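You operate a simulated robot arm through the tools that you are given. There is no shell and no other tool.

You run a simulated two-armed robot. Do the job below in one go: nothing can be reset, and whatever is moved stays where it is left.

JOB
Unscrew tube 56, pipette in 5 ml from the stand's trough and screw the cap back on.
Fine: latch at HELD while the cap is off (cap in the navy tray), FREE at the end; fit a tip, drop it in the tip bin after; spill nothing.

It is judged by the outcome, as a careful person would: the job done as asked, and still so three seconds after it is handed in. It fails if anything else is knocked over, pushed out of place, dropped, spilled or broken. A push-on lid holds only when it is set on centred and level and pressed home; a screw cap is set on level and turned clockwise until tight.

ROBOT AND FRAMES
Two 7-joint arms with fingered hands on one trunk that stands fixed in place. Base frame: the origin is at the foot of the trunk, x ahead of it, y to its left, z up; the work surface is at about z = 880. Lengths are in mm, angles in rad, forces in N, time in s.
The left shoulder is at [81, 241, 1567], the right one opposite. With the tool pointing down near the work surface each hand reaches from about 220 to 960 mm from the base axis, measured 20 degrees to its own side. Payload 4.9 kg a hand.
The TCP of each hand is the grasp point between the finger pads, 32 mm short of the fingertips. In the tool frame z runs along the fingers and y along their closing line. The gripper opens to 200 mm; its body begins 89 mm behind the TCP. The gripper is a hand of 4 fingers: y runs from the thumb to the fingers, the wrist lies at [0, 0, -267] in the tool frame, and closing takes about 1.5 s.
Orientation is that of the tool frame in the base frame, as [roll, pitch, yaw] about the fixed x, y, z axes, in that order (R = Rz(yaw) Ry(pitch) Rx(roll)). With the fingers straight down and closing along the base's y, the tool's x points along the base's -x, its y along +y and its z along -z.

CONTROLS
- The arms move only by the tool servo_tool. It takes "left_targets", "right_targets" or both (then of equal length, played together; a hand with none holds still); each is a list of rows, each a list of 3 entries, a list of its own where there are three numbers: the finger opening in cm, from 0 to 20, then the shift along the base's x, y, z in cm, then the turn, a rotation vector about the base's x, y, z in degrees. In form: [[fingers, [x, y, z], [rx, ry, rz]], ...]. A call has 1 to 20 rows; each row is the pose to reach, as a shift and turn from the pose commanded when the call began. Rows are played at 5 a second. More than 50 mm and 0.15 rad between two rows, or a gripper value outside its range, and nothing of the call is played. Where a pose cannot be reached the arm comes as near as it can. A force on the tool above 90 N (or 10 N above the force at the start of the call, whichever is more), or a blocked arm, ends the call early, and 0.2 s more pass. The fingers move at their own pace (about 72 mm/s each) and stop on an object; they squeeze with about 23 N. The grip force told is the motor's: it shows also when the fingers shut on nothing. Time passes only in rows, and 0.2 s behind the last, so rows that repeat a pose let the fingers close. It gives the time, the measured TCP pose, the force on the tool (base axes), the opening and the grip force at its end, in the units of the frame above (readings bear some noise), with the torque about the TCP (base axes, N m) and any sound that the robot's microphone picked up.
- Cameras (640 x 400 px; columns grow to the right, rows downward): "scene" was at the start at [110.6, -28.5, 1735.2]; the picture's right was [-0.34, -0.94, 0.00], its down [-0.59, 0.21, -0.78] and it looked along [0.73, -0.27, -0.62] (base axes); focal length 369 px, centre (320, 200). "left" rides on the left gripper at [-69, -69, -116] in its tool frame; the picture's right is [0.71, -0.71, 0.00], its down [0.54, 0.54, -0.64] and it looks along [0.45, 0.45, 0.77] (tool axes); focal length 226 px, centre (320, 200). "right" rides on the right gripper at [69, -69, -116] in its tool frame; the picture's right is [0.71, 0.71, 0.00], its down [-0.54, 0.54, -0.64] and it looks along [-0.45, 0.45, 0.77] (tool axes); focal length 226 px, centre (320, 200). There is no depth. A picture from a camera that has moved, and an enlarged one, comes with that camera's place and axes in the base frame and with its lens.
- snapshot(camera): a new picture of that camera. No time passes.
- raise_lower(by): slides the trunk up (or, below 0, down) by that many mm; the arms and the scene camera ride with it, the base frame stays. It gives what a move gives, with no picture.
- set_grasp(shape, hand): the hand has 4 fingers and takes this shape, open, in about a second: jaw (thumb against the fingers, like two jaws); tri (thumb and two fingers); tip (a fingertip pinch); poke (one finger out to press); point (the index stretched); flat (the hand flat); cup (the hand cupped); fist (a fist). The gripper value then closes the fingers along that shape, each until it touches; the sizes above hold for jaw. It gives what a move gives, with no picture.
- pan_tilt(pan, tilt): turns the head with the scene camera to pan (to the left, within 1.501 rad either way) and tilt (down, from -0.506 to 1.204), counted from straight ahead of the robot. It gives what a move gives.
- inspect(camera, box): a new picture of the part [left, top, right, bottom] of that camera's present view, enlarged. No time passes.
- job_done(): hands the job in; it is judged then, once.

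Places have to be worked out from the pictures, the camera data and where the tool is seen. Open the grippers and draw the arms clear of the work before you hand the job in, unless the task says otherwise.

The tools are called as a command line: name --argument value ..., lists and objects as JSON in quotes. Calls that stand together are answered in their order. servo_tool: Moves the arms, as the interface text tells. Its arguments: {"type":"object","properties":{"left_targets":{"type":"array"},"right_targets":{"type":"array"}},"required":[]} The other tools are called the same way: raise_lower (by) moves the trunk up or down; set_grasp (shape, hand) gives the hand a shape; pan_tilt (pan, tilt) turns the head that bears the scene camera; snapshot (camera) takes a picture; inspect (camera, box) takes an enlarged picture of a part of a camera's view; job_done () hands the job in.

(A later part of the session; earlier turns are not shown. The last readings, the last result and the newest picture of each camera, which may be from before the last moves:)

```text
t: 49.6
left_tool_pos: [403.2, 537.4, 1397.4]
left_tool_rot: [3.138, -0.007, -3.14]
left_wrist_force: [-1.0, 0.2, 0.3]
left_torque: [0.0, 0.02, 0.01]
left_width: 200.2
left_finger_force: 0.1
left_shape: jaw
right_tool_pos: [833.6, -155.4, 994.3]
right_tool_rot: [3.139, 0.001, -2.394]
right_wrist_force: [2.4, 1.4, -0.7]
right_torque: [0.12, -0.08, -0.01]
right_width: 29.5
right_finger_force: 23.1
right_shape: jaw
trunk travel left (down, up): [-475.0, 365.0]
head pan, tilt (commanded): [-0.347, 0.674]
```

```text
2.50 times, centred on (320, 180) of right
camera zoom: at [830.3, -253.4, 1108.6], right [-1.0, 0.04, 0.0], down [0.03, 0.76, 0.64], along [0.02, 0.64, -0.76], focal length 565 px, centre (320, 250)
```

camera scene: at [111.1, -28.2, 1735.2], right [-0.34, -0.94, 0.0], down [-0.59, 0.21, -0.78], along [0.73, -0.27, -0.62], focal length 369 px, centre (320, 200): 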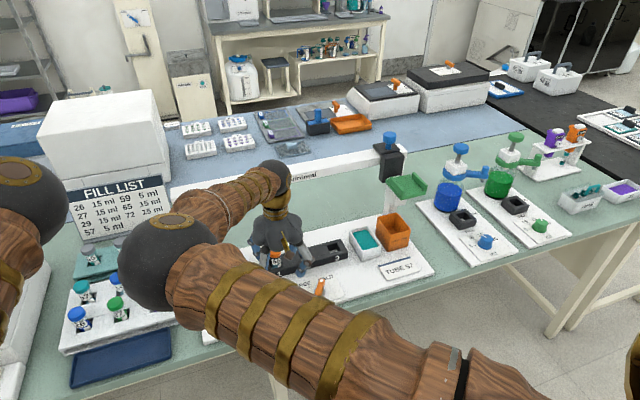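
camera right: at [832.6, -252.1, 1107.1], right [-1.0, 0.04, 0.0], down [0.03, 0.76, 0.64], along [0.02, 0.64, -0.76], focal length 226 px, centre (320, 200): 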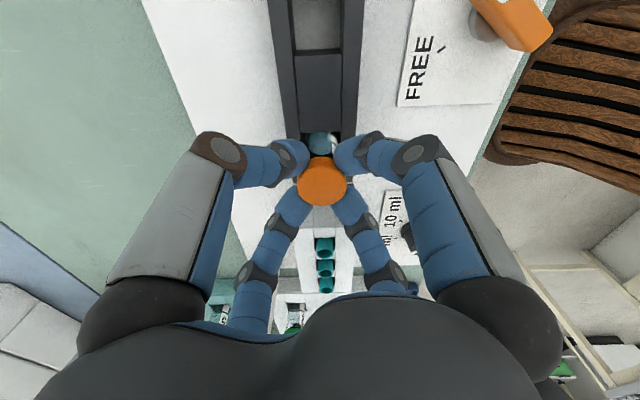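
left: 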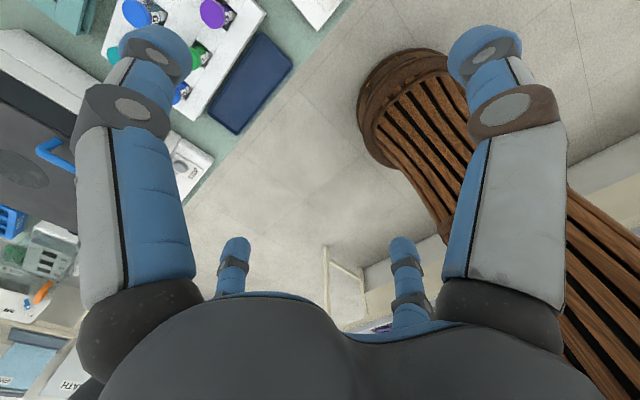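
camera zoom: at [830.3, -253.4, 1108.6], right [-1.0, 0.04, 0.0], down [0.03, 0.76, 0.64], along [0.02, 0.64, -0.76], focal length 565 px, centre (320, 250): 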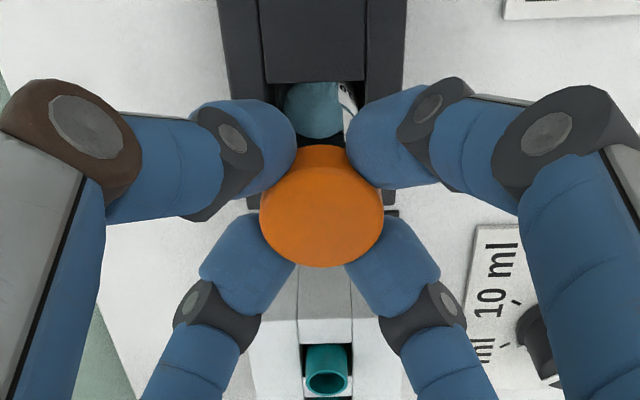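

Forces stay small and the tube stays put; about 206° turned so far. I repeat: open, turn back 118°.

servo_tool --right_targets '[[4, [0, 0, 0], [0, 0, 0]], [5.5, [0, 0, 0], [0, 0, 0]], [5.5, [0, 0, 0], [0, 0, -8]], [5.5, [0, 0, 0], [0, 0, -16]], [5.5, [0, 0, 0], [0, 0, -24]], [5.5, [0, 0, 0], [0, 0, -32]], [5.5, [0, 0, 0], [0, 0, -40]], [5.5, [0, 0, 0], [0, 0, -48]], [5.5, [0, 0, 0], [0, 0, -56]], [5.5, [0, 0, 0], [0, 0, -64]], [5.5, [0, 0, 0], [0, 0, -72]], [5.5, [0, 0, 0], [0, 0, -80]], [5.5, [0, 0, 0], [0, 0, -88]], [5.5, [0, 0, 0], [0, 0, -96]], [5.5, [0, 0, 0], [0, 0, -104]], [5.5, [0, 0, 0], [0, 0, -112]], [5.5, [0, 0, 0], [0, 0, -118]]]'

inspect --camera "right" --box '[230, 100, 410, 260]'

```text
t: 53.2
left_tool_pos: [402.4, 537.5, 1397.6]
left_tool_rot: [3.139, -0.004, -3.139]
left_wrist_force: [0.1, 0.2, 0.5]
left_torque: [-0.02, 0.0, -0.01]
left_width: 200.0
left_finger_force: 0.0
left_shape: jaw
right_tool_pos: [834.1, -156.8, 994.2]
right_tool_rot: [-3.142, 0.001, 1.824]
right_wrist_force: [0.0, 0.1, -0.7]
right_torque: [0.01, 0.02, -0.02]
right_width: 54.6
right_finger_force: 0.0
right_shape: jaw
trunk travel left (down, up): [-475.0, 365.0]
head pan, tilt (commanded): [-0.347, 0.674]
```

```text
2.50 times, centred on (320, 180) of right
camera zoom: at [749.8, -107.3, 1109.3], right [0.51, 0.86, 0.0], down [0.66, -0.39, 0.64], along [0.56, -0.33, -0.76], focal length 565 px, centre (320, 250)
```

zoom: 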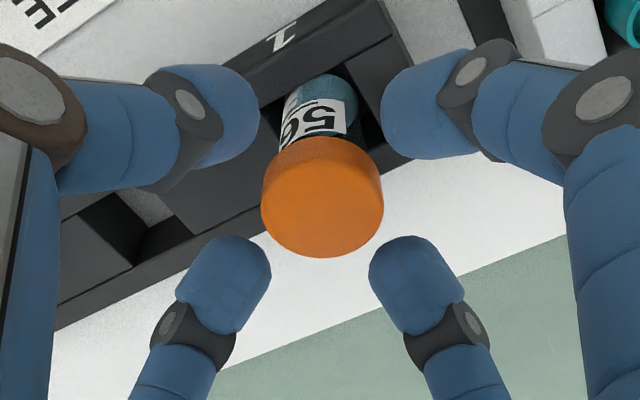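

No clear rise of the cap yet. I regrip and turn counterclockwise another 118°.

servo_tool --right_targets '[[4, [0.05, 0.1, 0], [0, 0, 0]], [3, [0.05, 0.1, 0], [0, 0, 0]], [2, [0.05, 0.1, 0], [0, 0, 0]], [2, [0.05, 0.1, 0], [0, 0, 0]], [2, [0.05, 0.1, 0], [0, 0, 8]], [2, [0.05, 0.1, 0], [0, 0, 16]], [2, [0.05, 0.1, 0], [0, 0, 24]], [2, [0.05, 0.1, 0.05], [0, 0, 32]], [2, [0.05, 0.1, 0.05], [0, 0, 40]], [2, [0.05, 0.1, 0.05], [0, 0, 48]], [2, [0.05, 0.1, 0.1], [0, 0, 56]], [2, [0.05, 0.1, 0.1], [0, 0, 64]], [2, [0.05, 0.1, 0.1], [0, 0, 72]], [2, [0.05, 0.1, 0.1], [0, 0, 80]], [2, [0.05, 0.1, 0.15], [0, 0, 88]], [2, [0.05, 0.1, 0.15], [0, 0, 96]], [2, [0.05, 0.1, 0.15], [0, 0, 104]], [2, [0.05, 0.1, 0.15], [0, 0, 112]], [2, [0.05, 0.1, 0.2], [0, 0, 118]]]'

inspect --camera "right" --box '[230, 100, 410, 260]'

```text
t: 57.2
left_tool_pos: [401.6, 536.8, 1396.9]
left_tool_rot: [3.138, -0.005, -3.139]
left_wrist_force: [-0.2, 0.3, -0.1]
left_torque: [-0.03, -0.03, 0.03]
left_width: 199.9
left_finger_force: 0.0
left_shape: jaw
right_tool_pos: [833.9, -156.6, 997.8]
right_tool_rot: [3.14, 0.0, -2.395]
right_wrist_force: [0.7, -0.3, 0.3]
right_torque: [0.02, 0.01, -0.01]
right_width: 30.6
right_finger_force: 23.0
right_shape: jaw
trunk travel left (down, up): [-475.0, 365.0]
head pan, tilt (commanded): [-0.347, 0.674]
```

```text
2.50 times, centred on (320, 180) of right
camera zoom: at [830.3, -253.1, 1111.5], right [-1.0, 0.04, 0.0], down [0.03, 0.76, 0.64], along [0.02, 0.64, -0.76], focal length 565 px, centre (320, 250)
```

zoom: 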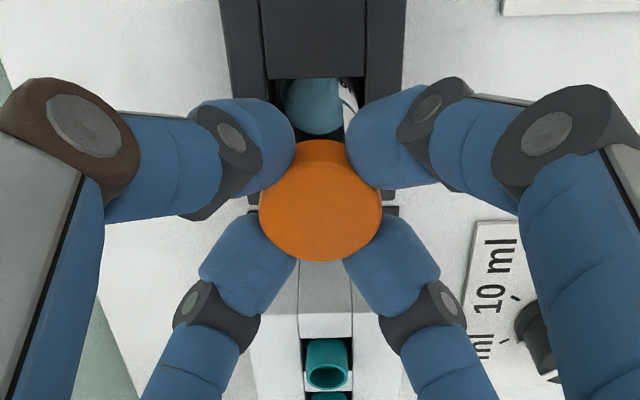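

About 324° turned, nearly no force. I test with a gentle 6 mm lift whether the cap is already free.

servo_tool --right_targets '[[2, [0, 0, 0.2], [0, 0, 0]], [2, [0, 0, 0.4], [0, 0, 0]], [2, [0, 0, 0.6], [0, 0, 0]]]'

inspect --camera "right" --box '[230, 100, 410, 260]'

```text
t: 58.0
left_tool_pos: [402.5, 536.7, 1398.1]
left_tool_rot: [3.14, -0.005, -3.14]
left_wrist_force: [0.1, -0.4, 0.5]
left_torque: [-0.02, 0.0, 0.01]
left_width: 199.8
left_finger_force: 0.0
left_shape: jaw
right_tool_pos: [834.4, -154.6, 1003.4]
right_tool_rot: [3.139, 0.001, -2.396]
right_wrist_force: [-0.9, 0.3, -0.8]
right_torque: [0.01, 0.01, -0.03]
right_width: 30.2
right_finger_force: 23.1
right_shape: jaw
trunk travel left (down, up): [-475.0, 365.0]
head pan, tilt (commanded): [-0.347, 0.674]
```

```text
2.50 times, centred on (320, 180) of right
camera zoom: at [830.8, -252.2, 1117.7], right [-1.0, 0.04, 0.0], down [0.03, 0.76, 0.64], along [0.03, 0.64, -0.76], focal length 565 px, centre (320, 250)
```

zoom: 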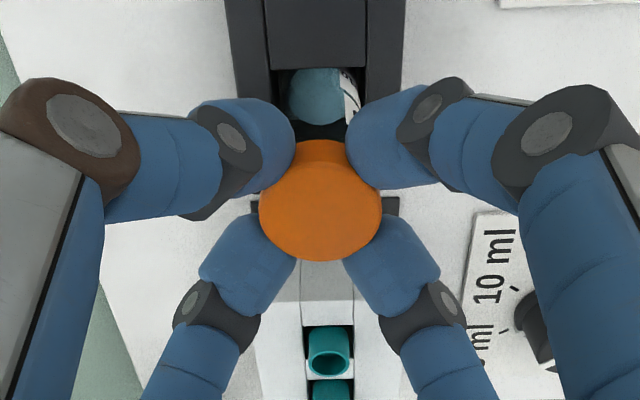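

The cap comes up freely with the hand while the tube stays. I lift it clear of the mouth, draw back from under the rail and rise.

servo_tool --right_targets '[[2, [0, 0, 0.8], [0, 0, 0]], [2, [0, 0, 1.6], [0, 0, 0]], [2, [0, 0, 2.3], [0, 0, 0]], [2, [-2, 0, 2.3], [0, 0, 0]], [2, [-5, 0, 2.3], [0, 0, 0]], [2, [-8.5, 0, 2.5], [0, 0, 0]], [2, [-12, 0, 4.5], [0, 0, 0]], [2, [-12.5, 0, 8], [0, 0, 0]], [2, [-12.5, 0, 11.5], [0, 0, 0]]]'

snapshot --camera "right"

snapshot --camera "scene"

```text
t: 60.0
left_tool_pos: [401.9, 537.7, 1398.2]
left_tool_rot: [3.137, -0.005, -3.14]
left_wrist_force: [-0.3, 0.6, 0.6]
left_torque: [-0.01, 0.0, 0.03]
left_width: 200.1
left_finger_force: 0.1
left_shape: jaw
right_tool_pos: [708.4, -156.1, 1118.4]
right_tool_rot: [3.139, 0.001, -2.397]
right_wrist_force: [-0.3, -0.1, -0.4]
right_torque: [0.02, -0.05, 0.01]
right_width: 30.2
right_finger_force: 23.2
right_shape: jaw
trunk travel left (down, up): [-475.0, 365.0]
head pan, tilt (commanded): [-0.347, 0.674]
```

```text
taken
camera right: at [704.3, -253.2, 1233.0], right [-1.0, 0.04, 0.0], down [0.03, 0.76, 0.64], along [0.03, 0.64, -0.76], focal length 226 px, centre (320, 200)
```

right: 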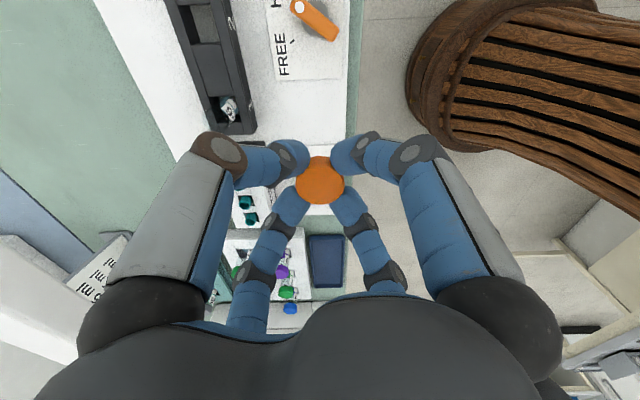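

```text
taken
camera scene: at [110.0, -28.3, 1735.1], right [-0.34, -0.94, 0.0], down [-0.59, 0.21, -0.78], along [0.73, -0.27, -0.62], focal length 369 px, centre (320, 200)
```

scene: 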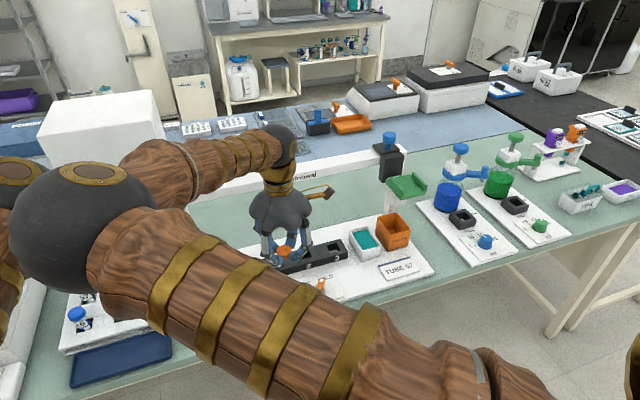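

The cap is held and the tube is open. The right elbow is now close to the left arm's elbow, so I first move the left hand further out to the left.

servo_tool --left_targets '[[20, [0, 4, 0], [0, 0, 0]], [20, [0, 8, 0], [0, 0, 0]], [20, [-1, 12, 0], [0, 0, 0]], [20, [-2, 16, 0], [0, 0, 0]], [20, [-3, 20, 0], [0, 0, 0]], [20, [-4, 24, 0], [0, 0, 0]], [20, [-5, 28, 0], [0, 0, 0]]]'

snapshot --camera "scene"

```text
t: 61.6
left_tool_pos: [352.5, 820.4, 1395.7]
left_tool_rot: [-3.14, -0.005, 3.142]
left_wrist_force: [0.5, 0.6, -0.5]
left_torque: [-0.07, 0.01, -0.01]
left_width: 200.2
left_finger_force: 0.1
left_shape: jaw
right_tool_pos: [707.6, -152.9, 1119.0]
right_tool_rot: [-3.141, 0.0, -2.397]
right_wrist_force: [-0.2, 0.7, 0.6]
right_torque: [-0.06, -0.04, 0.02]
right_width: 30.1
right_finger_force: 22.8
right_shape: jaw
trunk travel left (down, up): [-475.0, 365.0]
head pan, tilt (commanded): [-0.347, 0.674]
```

```text
taken
camera scene: at [109.1, -24.9, 1735.4], right [-0.34, -0.94, 0.0], down [-0.59, 0.21, -0.78], along [0.74, -0.27, -0.62], focal length 369 px, centre (320, 200)
```

scene: 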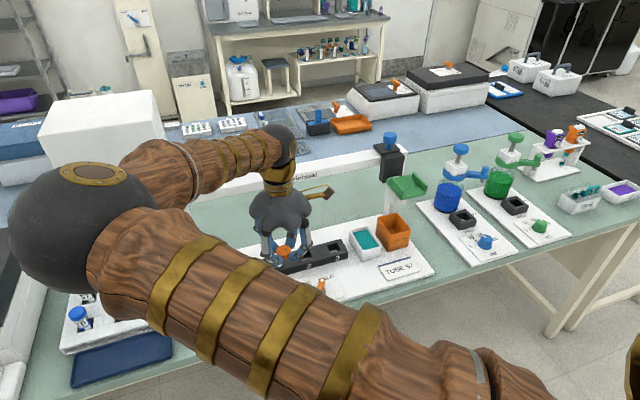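

The left arm is out of the way. I turn the head left to watch the tray side.

pan_tilt --pan 0.25 --tilt 0.75

snapshot --camera "scene"

```text
t: 62.6
left_tool_pos: [353.4, 817.4, 1397.0]
left_tool_rot: [3.139, -0.004, -3.139]
left_wrist_force: [0.3, 0.4, 0.2]
left_torque: [-0.01, -0.02, 0.02]
left_width: 200.1
left_finger_force: 0.1
left_shape: jaw
right_tool_pos: [709.3, -156.1, 1118.1]
right_tool_rot: [3.14, 0.001, -2.398]
right_wrist_force: [0.4, -0.1, 0.1]
right_torque: [0.0, 0.0, 0.02]
right_width: 29.9
right_finger_force: 23.5
right_shape: jaw
trunk travel left (down, up): [-475.0, 365.0]
head pan, tilt (commanded): [0.25, 0.75]
```

```text
taken
camera scene: at [110.2, 20.8, 1728.7], right [0.25, -0.97, 0.0], down [-0.66, -0.17, -0.73], along [0.71, 0.18, -0.68], focal length 369 px, centre (320, 200)
```

scene: 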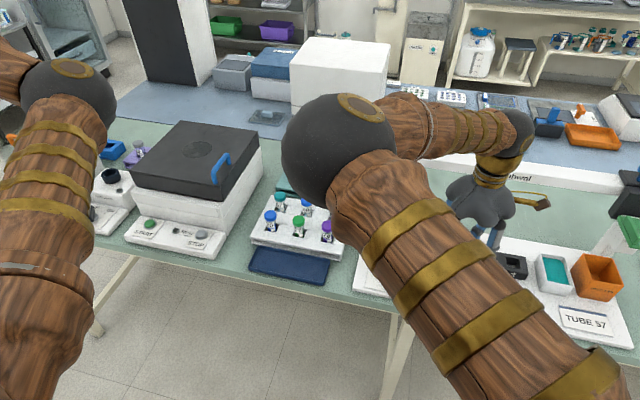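

Tray spans about x 655–752, y 153–360. I carry the cap over to above the tray at about (702, 215).

servo_tool --right_targets '[[2, [-0.1, 4.6, 0], [0, 0, 0]], [2, [-0.2, 9.2, 0], [0, 0, 0]], [2, [-0.3, 13.8, 0], [0, 0, 0]], [2, [-0.4, 18.4, 0], [0, 0, 0]], [2, [-0.5, 23.0, 0], [0, 0, 0]], [2, [-0.6, 27.6, 0], [0, 0, 0]], [2, [-0.7, 32.2, 0], [0, 0, 0]], [2, [-0.7, 36.8, 0], [0, 0, 0]]]'

snapshot --camera "scene"

snapshot --camera "right"

```text
t: 64.4
left_tool_pos: [353.3, 818.9, 1396.3]
left_tool_rot: [3.141, -0.004, -3.14]
left_wrist_force: [0.3, 0.6, -0.1]
left_torque: [-0.03, 0.03, -0.04]
left_width: 199.8
left_finger_force: 0.1
left_shape: jaw
right_tool_pos: [704.5, 215.7, 1116.6]
right_tool_rot: [3.141, -0.001, -2.398]
right_wrist_force: [0.0, 0.6, -0.3]
right_torque: [-0.03, -0.01, -0.01]
right_width: 30.0
right_finger_force: 22.9
right_shape: jaw
trunk travel left (down, up): [-475.0, 365.0]
head pan, tilt (commanded): [0.25, 0.75]
```

```text
taken
camera scene: at [110.2, 23.4, 1728.7], right [0.25, -0.97, 0.0], down [-0.66, -0.17, -0.73], along [0.71, 0.18, -0.68], focal length 369 px, centre (320, 200)
```

scene: 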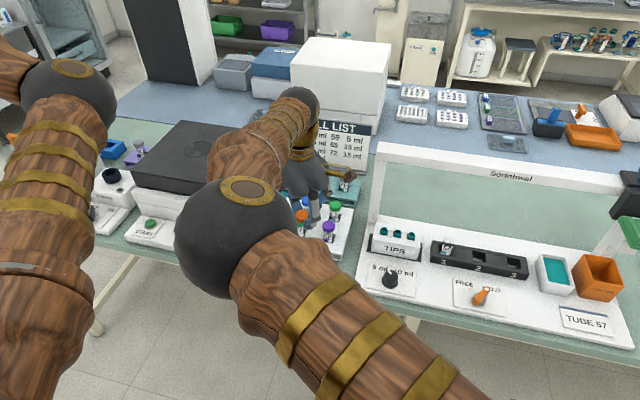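

```text
taken
camera right: at [700.4, 118.4, 1230.4], right [-1.0, 0.04, 0.0], down [0.03, 0.77, 0.64], along [0.03, 0.64, -0.77], focal length 226 px, centre (320, 200)
```

right: 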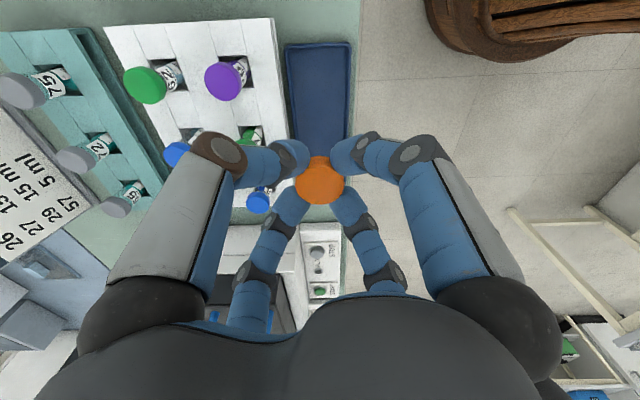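

The cap is over the tray. I shift to x≈696 to stay clear of the rack's tubes, and descend partway.

servo_tool --right_targets '[[2, [-0.8, 0, -4], [0, 0, 0]], [2, [-0.8, 0, -8], [0, 0, 0]], [2, [-0.8, 0, -12], [0, 0, 0]], [2, [-0.8, 0, -15.5], [0, 0, 0]]]'

snapshot --camera "right"

inspect --camera "scene" --box '[230, 130, 390, 300]'

```text
t: 65.4
left_tool_pos: [353.3, 817.9, 1397.1]
left_tool_rot: [3.139, -0.007, -3.139]
left_wrist_force: [0.7, 0.1, 0.4]
left_torque: [-0.02, 0.01, 0.05]
left_width: 199.9
left_finger_force: 0.0
left_shape: jaw
right_tool_pos: [696.0, 212.3, 961.6]
right_tool_rot: [3.14, 0.002, -2.396]
right_wrist_force: [0.1, 0.4, -0.7]
right_torque: [-0.02, 0.0, -0.01]
right_width: 30.0
right_finger_force: 23.2
right_shape: jaw
trunk travel left (down, up): [-475.0, 365.0]
head pan, tilt (commanded): [0.25, 0.75]
```

```text
taken
camera right: at [693.1, 114.2, 1077.0], right [-1.0, 0.04, 0.0], down [0.03, 0.76, 0.64], along [0.03, 0.64, -0.76], focal length 226 px, centre (320, 200)
```

right: 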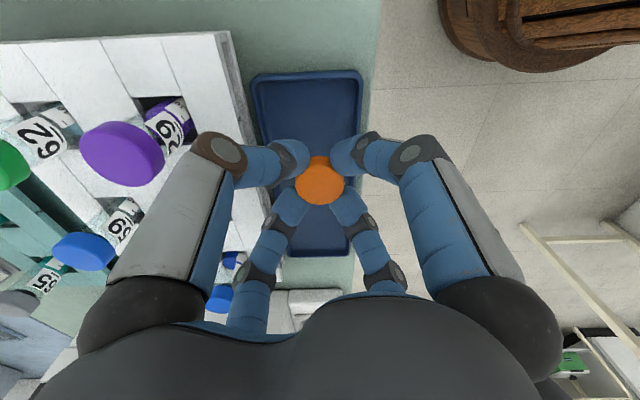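

```text
2.35 times, centred on (310, 215) of scene
camera zoom: at [110.8, 21.5, 1728.7], right [0.25, -0.97, 0.0], down [-0.66, -0.17, -0.73], along [0.71, 0.18, -0.68], focal length 868 px, centre (344, 165)
```

zoom: 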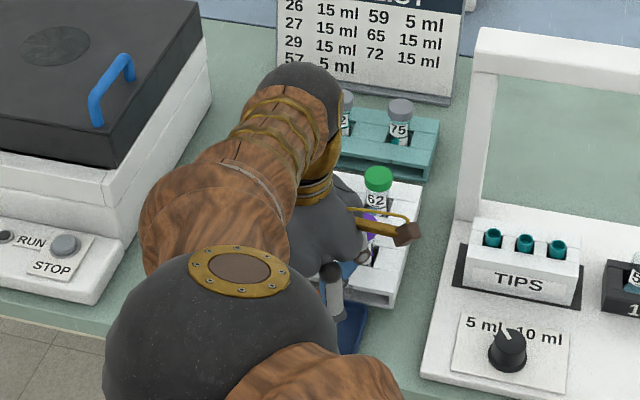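

inspect --camera "right" --box '[180, 20, 400, 240]'

```text
1.82 times, centred on (290, 130) of right
camera zoom: at [693.1, 114.2, 1077.0], right [-1.0, 0.04, 0.0], down [0.03, 0.76, 0.64], along [0.03, 0.64, -0.76], focal length 411 px, centre (374, 327)
```

zoom: 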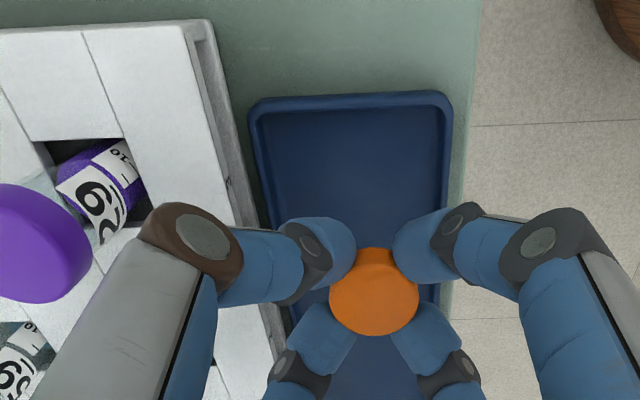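

The rack's front is at x≈757, top z≈911, and the tray's centre is x≈704. I move to x≈703 and lower the cap onto the tray floor, watching the force.

servo_tool --right_targets '[[2, [0.6, 0.3, -1.5], [0, 0, 0]], [2, [0.6, 0.3, -3.0], [0, 0, 0]], [2, [0.6, 0.3, -3.6], [0, 0, 0]], [2, [0.6, 0.3, -4.0], [0, 0, 0]]]'

snapshot --camera "right"

```text
t: 66.4
left_tool_pos: [353.9, 817.4, 1397.1]
left_tool_rot: [3.14, -0.005, -3.141]
left_wrist_force: [-0.6, -0.4, 0.2]
left_torque: [0.01, 0.0, 0.0]
left_width: 200.0
left_finger_force: 0.0
left_shape: jaw
right_tool_pos: [703.5, 216.7, 922.3]
right_tool_rot: [3.14, 0.0, -2.397]
right_wrist_force: [0.1, 0.2, 0.3]
right_torque: [0.0, -0.02, 0.02]
right_width: 30.0
right_finger_force: 23.2
right_shape: jaw
trunk travel left (down, up): [-475.0, 365.0]
head pan, tilt (commanded): [0.25, 0.75]
```

```text
taken
camera right: at [698.4, 118.5, 1037.1], right [-1.0, 0.04, 0.0], down [0.03, 0.76, 0.64], along [0.03, 0.64, -0.76], focal length 226 px, centre (320, 200)
```

right: 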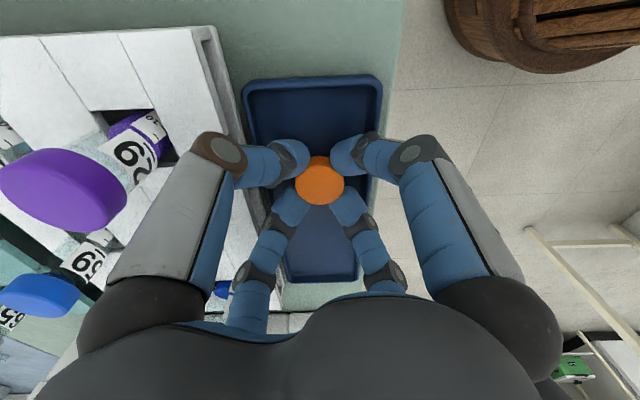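

Still no contact at z=922; I go down in 2 mm steps until the floor is felt.

servo_tool --right_targets '[[2, [0, 0, -0.2], [0, 0, 0]], [2, [0, 0, -0.4], [0, 0, 0]]]'

```text
t: 67.0
left_tool_pos: [352.3, 817.0, 1398.3]
left_tool_rot: [3.138, -0.004, -3.14]
left_wrist_force: [1.2, -0.2, -0.5]
left_torque: [0.01, 0.02, -0.01]
left_width: 199.9
left_finger_force: 0.0
left_shape: jaw
right_tool_pos: [702.3, 215.8, 919.9]
right_tool_rot: [3.14, 0.0, -2.396]
right_wrist_force: [1.5, 0.2, 3.1]
right_torque: [-0.01, -0.04, 0.01]
right_width: 30.1
right_finger_force: 22.5
right_shape: jaw
trunk travel left (down, up): [-475.0, 365.0]
head pan, tilt (commanded): [0.25, 0.75]
```

Contact with the tray floor (3 N). I open the fingers gently to release the cap.

servo_tool --right_targets '[[3.4, [0, 0, 0.1], [0, 0, 0]], [3.9, [0, 0, 0.1], [0, 0, 0]], [4.5, [0, 0, 0.1], [0, 0, 0]], [4.5, [0, 0, 0.1], [0, 0, 0]]]'

inspect --camera "right" --box '[220, 80, 420, 260]'

```text
t: 68.0
left_tool_pos: [352.3, 816.2, 1397.0]
left_tool_rot: [3.139, -0.006, -3.14]
left_wrist_force: [0.5, -0.2, -0.2]
left_torque: [-0.01, 0.0, 0.05]
left_width: 200.1
left_finger_force: 0.0
left_shape: jaw
right_tool_pos: [701.1, 213.4, 919.4]
right_tool_rot: [3.139, -0.001, -2.396]
right_wrist_force: [0.1, 0.1, 0.2]
right_torque: [0.01, 0.0, -0.02]
right_width: 44.6
right_finger_force: 0.0
right_shape: jaw
trunk travel left (down, up): [-475.0, 365.0]
head pan, tilt (commanded): [0.25, 0.75]
```

```text
2.22 times, centred on (320, 170) of right
camera zoom: at [696.7, 117.8, 1034.1], right [-1.0, 0.04, 0.0], down [0.03, 0.76, 0.64], along [0.03, 0.64, -0.76], focal length 502 px, centre (320, 267)
```

zoom: 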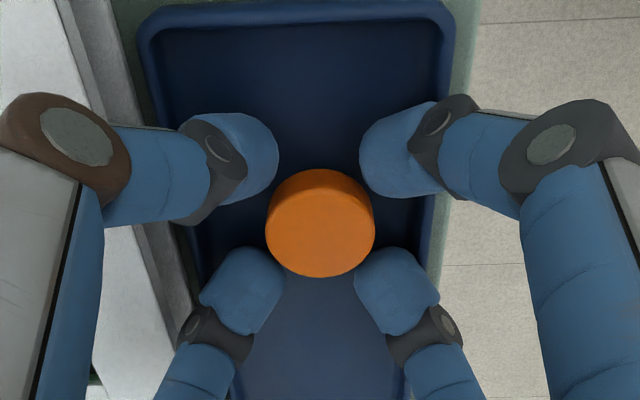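

The cap rests level in the navy tray. I raise the hand straight up and move back toward the stand.

servo_tool --right_targets '[[4.5, [0, 0, 1.5], [0, 0, 0]], [4.5, [0, 0, 4], [0, 0, 0]], [4.5, [0, 0, 8], [0, 0, 0]], [4.5, [0, 0, 12.5], [0, 0, 0]], [4.5, [0, 0, 17], [0, 0, 0]], [4.5, [0, -4, 19.5], [0, 0, 0]], [4.5, [-1, -8.5, 21], [0, 0, -8]], [4.5, [-2, -13, 22], [0, 0, -16]], [4.5, [-3, -17.5, 23], [0, 0, -24]], [4.5, [-4, -22, 23], [0, 0, -32]], [4.5, [-4, -26.5, 23], [0, 0, -38]], [4.5, [-4, -31, 23], [0, 0, -43]], [4.5, [-4, -35.5, 23], [0, 0, -43]], [4.5, [-4, -40, 23], [0, 0, -43]], [4.5, [-4, -44.5, 23], [0, 0, -43]], [4.5, [-4, -49, 23], [0, 0, -43]], [4.5, [-4, -53.5, 23], [0, 0, -43]]]'

set_grasp --shape "poke" --hand "right"

snapshot --camera "scene"

```text
t: 71.6
left_tool_pos: [353.7, 815.9, 1398.5]
left_tool_rot: [3.135, -0.006, -3.14]
left_wrist_force: [0.3, -1.0, -0.2]
left_torque: [0.03, -0.02, -0.03]
left_width: 199.9
left_finger_force: 0.0
left_shape: jaw
right_tool_pos: [660.7, -319.5, 1149.1]
right_tool_rot: [3.139, 0.001, 3.137]
right_wrist_force: [0.0, -0.1, -0.2]
right_torque: [0.03, 0.02, 0.0]
right_width: 44.9
right_finger_force: 0.0
right_shape: jaw
trunk travel left (down, up): [-475.0, 365.0]
head pan, tilt (commanded): [0.25, 0.75]
```

```text
t: 72.5
left_tool_pos: [352.6, 819.0, 1396.4]
left_tool_rot: [3.138, -0.006, -3.141]
left_wrist_force: [0.0, -0.2, -0.5]
left_torque: [-0.04, 0.02, 0.01]
left_width: 200.4
left_finger_force: 0.1
left_shape: jaw
right_tool_pos: [661.3, -317.8, 1150.0]
right_tool_rot: [3.14, 0.0, 3.138]
right_wrist_force: [0.1, -0.3, -0.2]
right_torque: [-0.02, -0.01, 0.0]
right_width: 0.0
right_finger_force: 0.0
right_shape: poke
trunk travel left (down, up): [-475.0, 365.0]
head pan, tilt (commanded): [0.25, 0.75]
```

```text
taken
camera scene: at [109.9, 22.2, 1728.7], right [0.25, -0.97, 0.0], down [-0.66, -0.17, -0.73], along [0.71, 0.18, -0.68], focal length 369 px, centre (320, 200)
```

scene: 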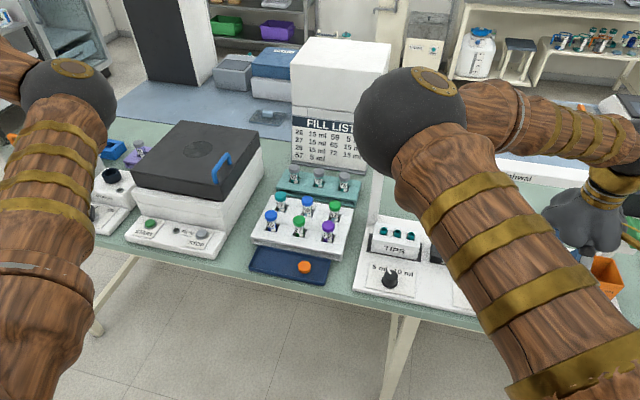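

inspect --camera "scene" --box '[365, 215, 435, 265]'

inspect --camera "scene" --box '[240, 230, 350, 300]'

```text
8.00 times, centred on (400, 240) of scene
camera zoom: at [109.9, 22.2, 1728.7], right [0.25, -0.97, 0.0], down [-0.66, -0.17, -0.73], along [0.71, 0.18, -0.68], focal length 2953 px, centre (-320, -120)
```

zoom: 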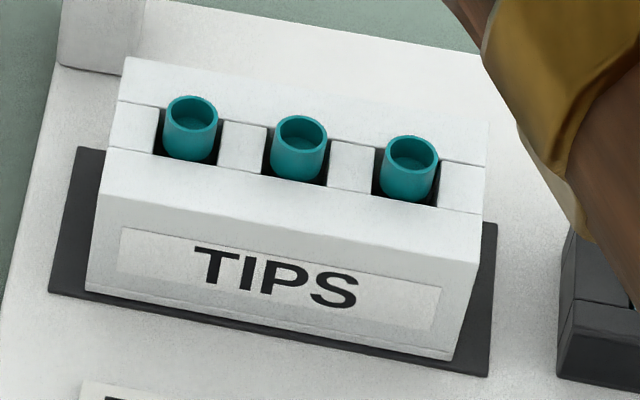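

```text
5.71 times, centred on (295, 265) of scene
camera zoom: at [109.9, 22.2, 1728.7], right [0.25, -0.97, 0.0], down [-0.66, -0.17, -0.73], along [0.71, 0.18, -0.68], focal length 2109 px, centre (463, -171)
```

zoom: 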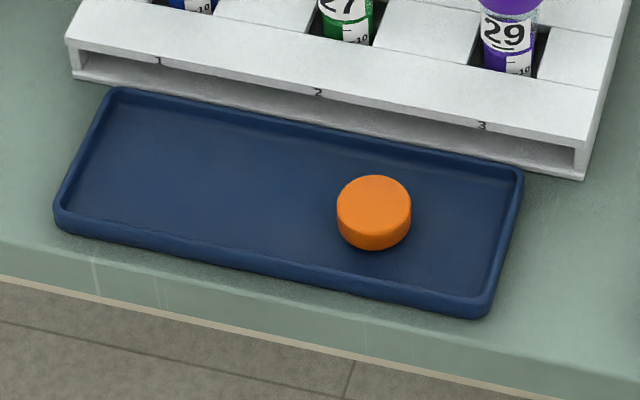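

Tips' rims are at about y = 21.6, -15.4, -54 (z≈962), x≈836. The cap is safe in the tray. Now I tilt the hand and put the poke finger into the pad's channel, just above the plate.

servo_tool --right_targets '[[0, [0.3, -4, 1.5], [0, -5, 0]], [0, [0.6, -8, 3], [0, -10, 0]], [0, [0.9, -12, 4.5], [0, -15, 0]], [0, [1.2, -16, 6], [0, -20, 0]], [0, [1.5, -19, 7.5], [0, -25.3, 0]], [0, [1.9, -21.2, 8.1], [0, -25.3, 0]], [0, [5, -21.2, 8.1], [0, -25.3, 0]], [0, [8.5, -21.2, 7], [0, -25.3, 0]], [0, [12.1, -21.2, 5], [0, -25.3, 0]], [0, [12.1, -21.2, 3], [0, -25.3, 0]], [0, [12.1, -21.2, 1.8], [0, -25.3, 0]]]'

pan_tilt --pan -0.347 --tilt 0.674

snapshot --camera "right"

snapshot --camera "scene"

```text
t: 74.9
left_tool_pos: [352.9, 818.4, 1398.2]
left_tool_rot: [3.138, -0.005, -3.14]
left_wrist_force: [-0.7, -0.8, -0.2]
left_torque: [0.02, 0.04, 0.01]
left_width: 200.1
left_finger_force: 0.0
left_shape: jaw
right_tool_pos: [782.7, -532.6, 1167.6]
right_tool_rot: [3.137, 0.441, 3.135]
right_wrist_force: [-0.4, -0.9, 0.6]
right_torque: [0.0, -0.02, -0.01]
right_width: 0.1
right_finger_force: 0.0
right_shape: poke
trunk travel left (down, up): [-475.0, 365.0]
head pan, tilt (commanded): [0.25, 0.75]
```

```text
t: 75.9
left_tool_pos: [353.8, 816.8, 1397.7]
left_tool_rot: [3.139, -0.006, -3.139]
left_wrist_force: [-0.9, 0.1, 0.4]
left_torque: [0.02, -0.02, -0.01]
left_width: 199.8
left_finger_force: 0.0
left_shape: jaw
right_tool_pos: [781.6, -531.6, 1167.0]
right_tool_rot: [3.135, 0.441, 3.134]
right_wrist_force: [0.4, 0.4, -0.7]
right_torque: [0.03, 0.02, 0.01]
right_width: 0.0
right_finger_force: 0.1
right_shape: poke
trunk travel left (down, up): [-475.0, 365.0]
head pan, tilt (commanded): [-0.347, 0.674]
```

```text
taken
camera right: at [669.8, -600.9, 1241.5], right [-0.64, 0.71, -0.3], down [0.22, 0.54, 0.81], along [0.74, 0.45, -0.5], focal length 226 px, centre (320, 200)
```

right: 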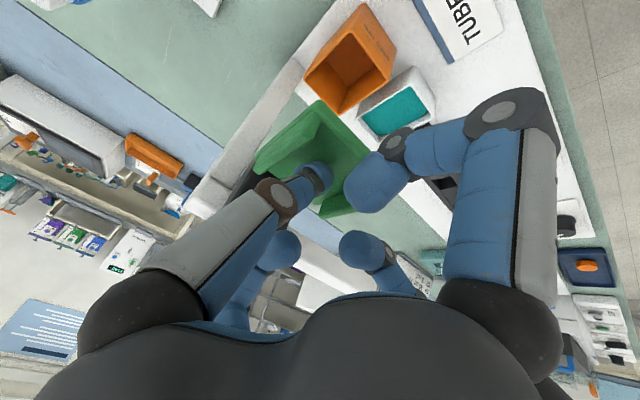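

```text
taken
camera scene: at [110.5, -28.2, 1735.2], right [-0.34, -0.94, 0.0], down [-0.59, 0.21, -0.78], along [0.73, -0.27, -0.62], focal length 369 px, centre (320, 200)
```

scene: 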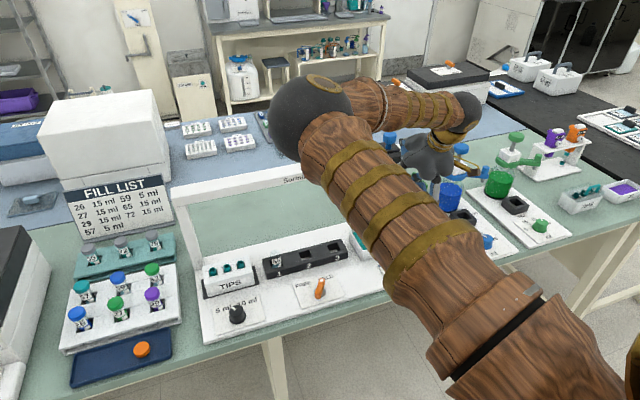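

The fingertip sits in the channel. I slide to the left (+y) against the inner lip in gentle steps and watch the force.

servo_tool --right_targets '[[0, [0, 1.5, 0], [0, 0, 0]], [0, [0, 2.5, 0], [0, 0, 0]], [0, [0, 4, 0], [0, 0, 0]], [0, [0, 6, 0], [0, 0, 0]], [0, [0, 8, 0], [0, 0, 0]], [0, [0, 10, 0], [0, 0, 0]]]'

snapshot --camera "right"

snapshot --camera "scene"

```text
t: 77.3
left_tool_pos: [352.5, 817.8, 1398.4]
left_tool_rot: [3.139, -0.006, -3.139]
left_wrist_force: [0.3, 1.2, -0.4]
left_torque: [0.0, 0.01, 0.0]
left_width: 199.7
left_finger_force: 0.0
left_shape: jaw
right_tool_pos: [781.8, -428.4, 1168.9]
right_tool_rot: [3.138, 0.441, 3.135]
right_wrist_force: [-0.2, 0.6, 1.1]
right_torque: [-0.03, 0.01, 0.0]
right_width: 0.1
right_finger_force: 0.1
right_shape: poke
trunk travel left (down, up): [-475.0, 365.0]
head pan, tilt (commanded): [-0.347, 0.674]
```

```text
taken
camera right: at [668.4, -498.5, 1243.0], right [-0.64, 0.71, -0.3], down [0.22, 0.54, 0.81], along [0.74, 0.45, -0.5], focal length 226 px, centre (320, 200)
```

right: 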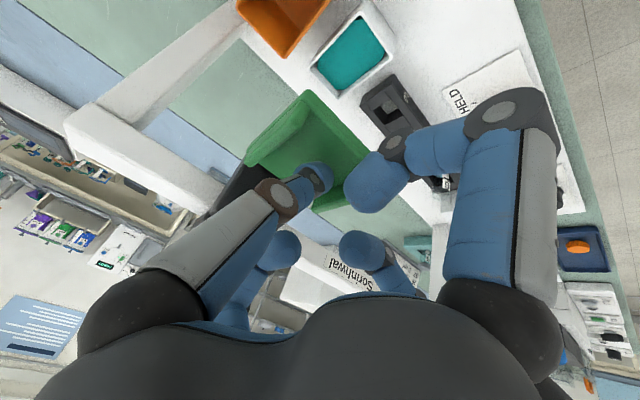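

```text
taken
camera scene: at [110.3, -27.5, 1735.2], right [-0.34, -0.94, 0.0], down [-0.59, 0.21, -0.78], along [0.73, -0.27, -0.62], focal length 369 px, centre (320, 200)
```

scene: 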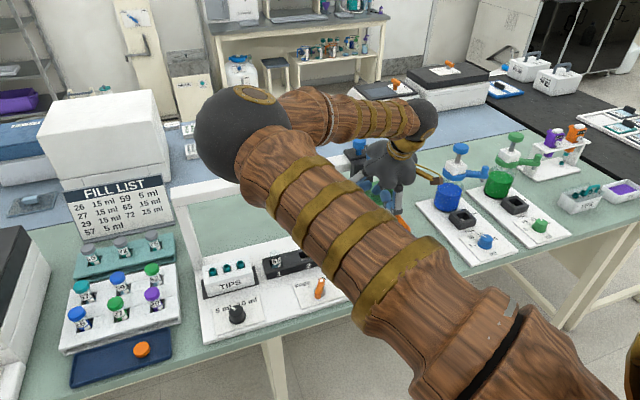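

The carriage slides almost without force. I push it on toward the tips, slowing at the end.

servo_tool --right_targets '[[0, [0, 2, 0], [0, 0, 0]], [0, [0, 5, 0], [0, 0, 0]], [0, [0, 8.5, 0], [0, 0, 0]], [0, [0, 12, 0], [0, 0, 0]], [0, [0, 15.5, 0], [0, 0, 0]], [0, [0, 19, 0], [0, 0, 0]], [0, [0, 22.5, 0], [0, 0, 0]], [0, [0, 26, 0], [0, 0, 0]], [0, [0, 29, 0], [0, 0, 0]], [0, [0, 31.5, 0], [0, 0, 0]], [0, [0, 33.5, 0], [0, 0, 0]], [0, [0, 34.5, 0], [0, 0, 0]], [0, [0, 35, 0], [0, 0, 0]]]'

snapshot --camera "right"

snapshot --camera "scene"

```text
t: 80.1
left_tool_pos: [352.3, 818.0, 1397.2]
left_tool_rot: [3.138, -0.006, -3.14]
left_wrist_force: [0.0, -0.8, 0.3]
left_torque: [0.03, 0.02, -0.02]
left_width: 200.1
left_finger_force: 0.1
left_shape: jaw
right_tool_pos: [781.9, -81.1, 1167.6]
right_tool_rot: [3.136, 0.442, 3.136]
right_wrist_force: [-0.1, -0.6, -0.6]
right_torque: [-0.01, 0.01, 0.03]
right_width: 0.0
right_finger_force: 0.1
right_shape: poke
trunk travel left (down, up): [-475.0, 365.0]
head pan, tilt (commanded): [-0.347, 0.674]
```

```text
taken
camera right: at [669.6, -149.3, 1241.4], right [-0.64, 0.71, -0.3], down [0.22, 0.54, 0.82], along [0.74, 0.45, -0.5], focal length 226 px, centre (320, 200)
```

right: 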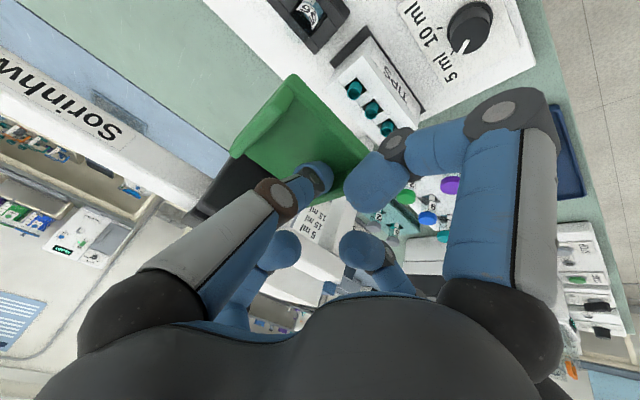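

```text
taken
camera scene: at [110.4, -28.6, 1735.2], right [-0.34, -0.94, 0.0], down [-0.59, 0.21, -0.78], along [0.73, -0.27, -0.62], focal length 369 px, centre (320, 200)
```

scene: 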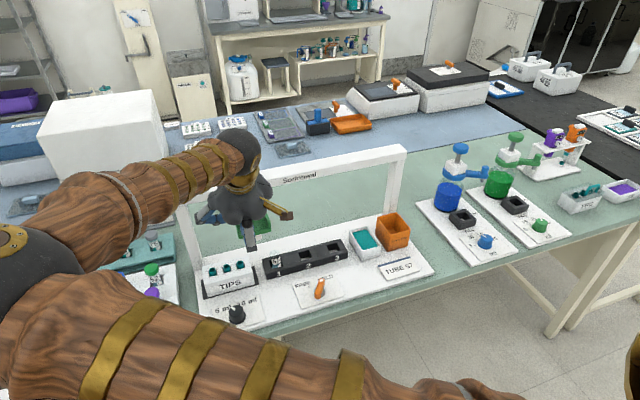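

inspect --camera "right" --box '[220, 50, 420, 230]'

inspect --camera "scene" --box '[180, 150, 320, 310]'

```text
2.22 times, centred on (320, 140) of right
camera zoom: at [669.6, -149.3, 1241.4], right [-0.64, 0.71, -0.3], down [0.22, 0.54, 0.82], along [0.74, 0.45, -0.5], focal length 502 px, centre (320, 333)
```

zoom: 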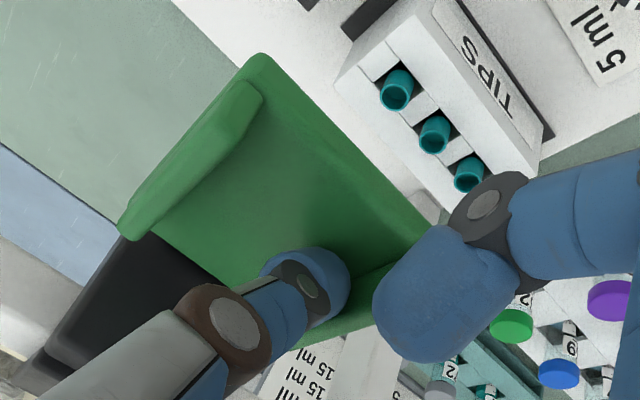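

```text
2.50 times, centred on (250, 230) of scene
camera zoom: at [110.4, -28.6, 1735.2], right [-0.34, -0.94, 0.0], down [-0.59, 0.21, -0.78], along [0.73, -0.27, -0.62], focal length 923 px, centre (495, 125)
```

zoom: 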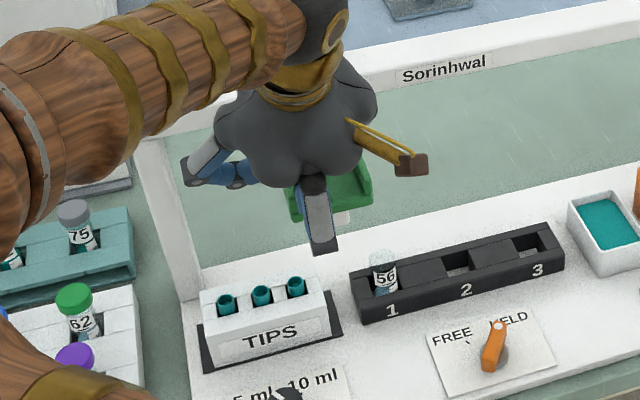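

Carriage centre is now about y≈-100 (finger contacts the left lip 19 mm off centre). I push 45 mm further to bring the nozzle over the right-hand tip at y≈-54.

servo_tool --right_targets '[[0, [0, 1, 0], [0, 0, 0]], [0, [0, 2, 0], [0, 0, 0]], [0, [0, 3, 0], [0, 0, 0]], [0, [0, 4, 0], [0, 0, 0]], [0, [0, 4.5, 0], [0, 0, 0]], [0, [0, 4.5, 0], [0, 0, 0]]]'

inspect --camera "right" --box '[220, 50, 420, 230]'

inspect --camera "scene" --box '[190, 190, 300, 310]'

```text
t: 81.5
left_tool_pos: [352.8, 818.1, 1397.1]
left_tool_rot: [3.138, -0.006, -3.141]
left_wrist_force: [-0.1, -0.4, -0.3]
left_torque: [-0.01, -0.01, -0.06]
left_width: 200.0
left_finger_force: 0.1
left_shape: jaw
right_tool_pos: [783.4, -36.5, 1168.5]
right_tool_rot: [3.137, 0.441, 3.135]
right_wrist_force: [-0.9, -0.2, -0.3]
right_torque: [0.01, 0.01, -0.01]
right_width: 0.0
right_finger_force: 0.1
right_shape: poke
trunk travel left (down, up): [-475.0, 365.0]
head pan, tilt (commanded): [-0.347, 0.674]
```

```text
2.22 times, centred on (320, 140) of right
camera zoom: at [669.4, -104.5, 1241.4], right [-0.64, 0.71, -0.3], down [0.22, 0.54, 0.81], along [0.74, 0.45, -0.5], focal length 502 px, centre (320, 333)
```

zoom: 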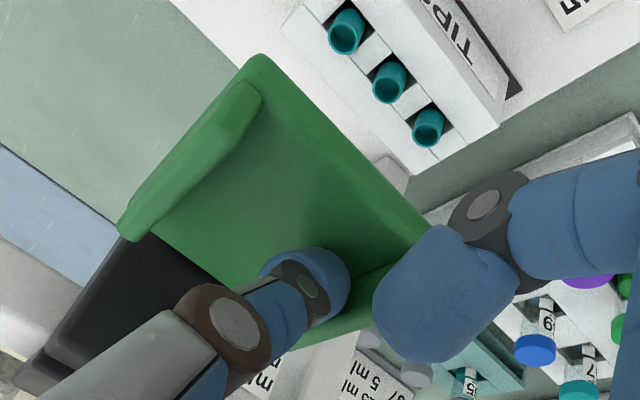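

```text
3.33 times, centred on (245, 250) of scene
camera zoom: at [110.6, -28.3, 1735.2], right [-0.34, -0.94, 0.0], down [-0.59, 0.21, -0.78], along [0.73, -0.27, -0.62], focal length 1230 px, centre (570, 33)
```

zoom: 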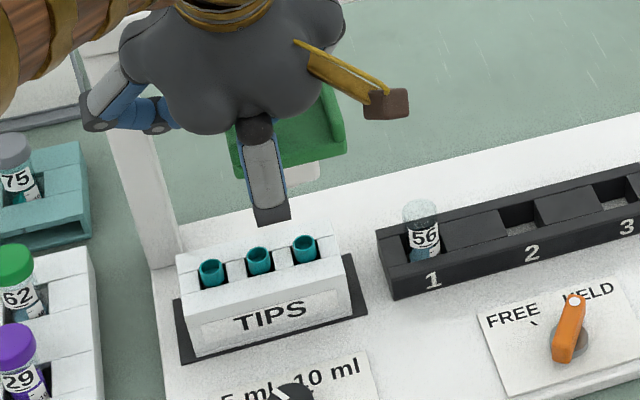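

Both views put the carriage near y≈-54, over the right-hand tip. Before pressing I retreat and look horizontally from the front with the hand camera to confirm nozzle–tip alignment.

servo_tool --right_targets '[[0, [0, -1.0, 2.5], [0, 0, 0]], [0, [-3, -1.5, 3.5], [0, 0, 0]], [0, [-7, -1.8, 3.5], [0, 0, 0]], [0, [-10, -1.8, 2], [3.95, -3.34, -5.12]], [0, [-11.4, -1.8, 0], [7.9, -6.69, -10.24]], [0, [-12.8, -1.8, -2], [11.85, -10.03, -15.36]], [0, [-14.2, -1.8, -4], [15.8, -13.37, -20.49]], [0, [-15.6, -1.8, -6], [19.76, -16.71, -25.61]], [0, [-17, -1.8, -8], [23.71, -20.06, -30.73]], [0, [-18.3, -1.8, -9.8], [27.66, -23.4, -35.85]]]'

snapshot --camera "right"

snapshot --camera "scene"

```text
t: 83.4
left_tool_pos: [345.2, 820.2, 1394.2]
left_tool_rot: [-3.14, -0.011, -3.127]
left_wrist_force: [0.5, 0.9, -0.1]
left_torque: [0.0, -0.04, 0.0]
left_width: 200.1
left_finger_force: 0.0
left_shape: jaw
right_tool_pos: [659.6, -78.1, 1151.7]
right_tool_rot: [2.47, 0.486, 2.179]
right_wrist_force: [1.3, 0.1, -0.2]
right_torque: [0.01, -0.04, -0.02]
right_width: 0.2
right_finger_force: 0.0
right_shape: poke
trunk travel left (down, up): [-475.0, 365.0]
head pan, tilt (commanded): [-0.347, 0.674]
stopped in row 9 (right hand): the arm was blocked; the commanded pose is now the measured one
```

```text
taken
camera right: at [507.4, -81.4, 1161.7], right [-0.02, 1.0, 0.06], down [0.07, -0.06, 1.0], along [1.0, 0.02, -0.07], focal length 226 px, centre (320, 200)
```

right: 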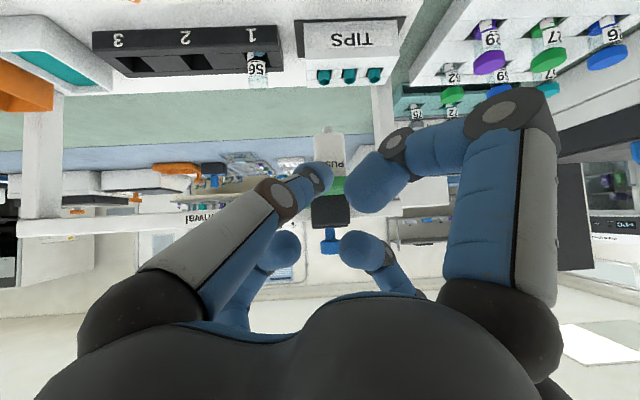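

```text
taken
camera scene: at [109.8, -28.0, 1735.3], right [-0.34, -0.94, 0.0], down [-0.59, 0.21, -0.78], along [0.73, -0.27, -0.62], focal length 369 px, centre (320, 200)
```

scene: 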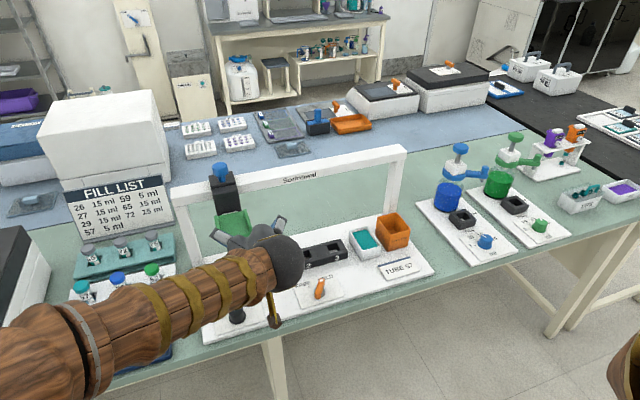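

The arm got blocked near the end (probably its elbow), but the view already serves. I enlarge the nozzle and tips region.

inspect --camera "right" --box '[290, 50, 400, 200]'

inspect --camera "scene" --box '[170, 140, 300, 300]'

```text
2.67 times, centred on (345, 125) of right
camera zoom: at [507.4, -81.4, 1161.7], right [-0.02, 1.0, 0.06], down [0.07, -0.06, 1.0], along [1.0, 0.02, -0.07], focal length 603 px, centre (253, 400)
```

zoom: 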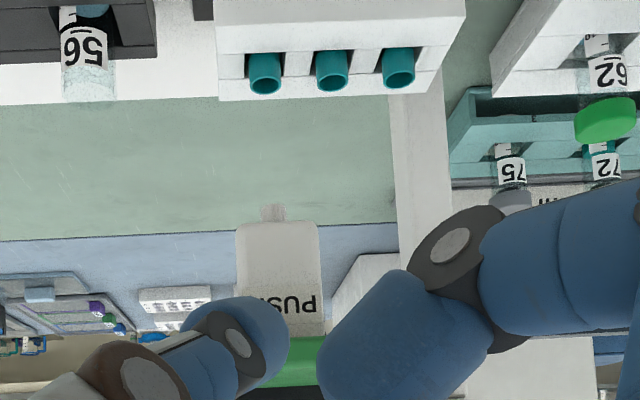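

```text
2.50 times, centred on (235, 220) of scene
camera zoom: at [109.8, -28.0, 1735.3], right [-0.34, -0.94, 0.0], down [-0.59, 0.21, -0.78], along [0.73, -0.27, -0.62], focal length 923 px, centre (532, 150)
```

zoom: 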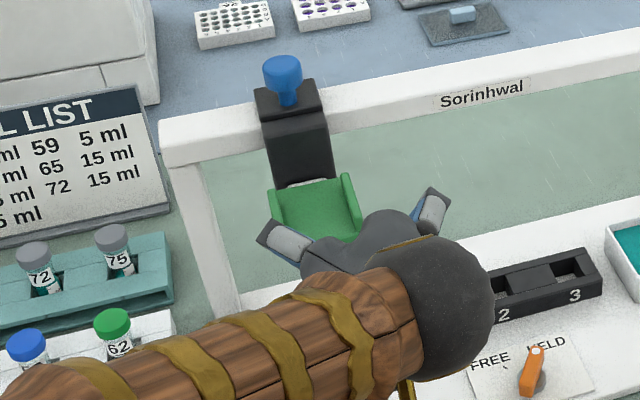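

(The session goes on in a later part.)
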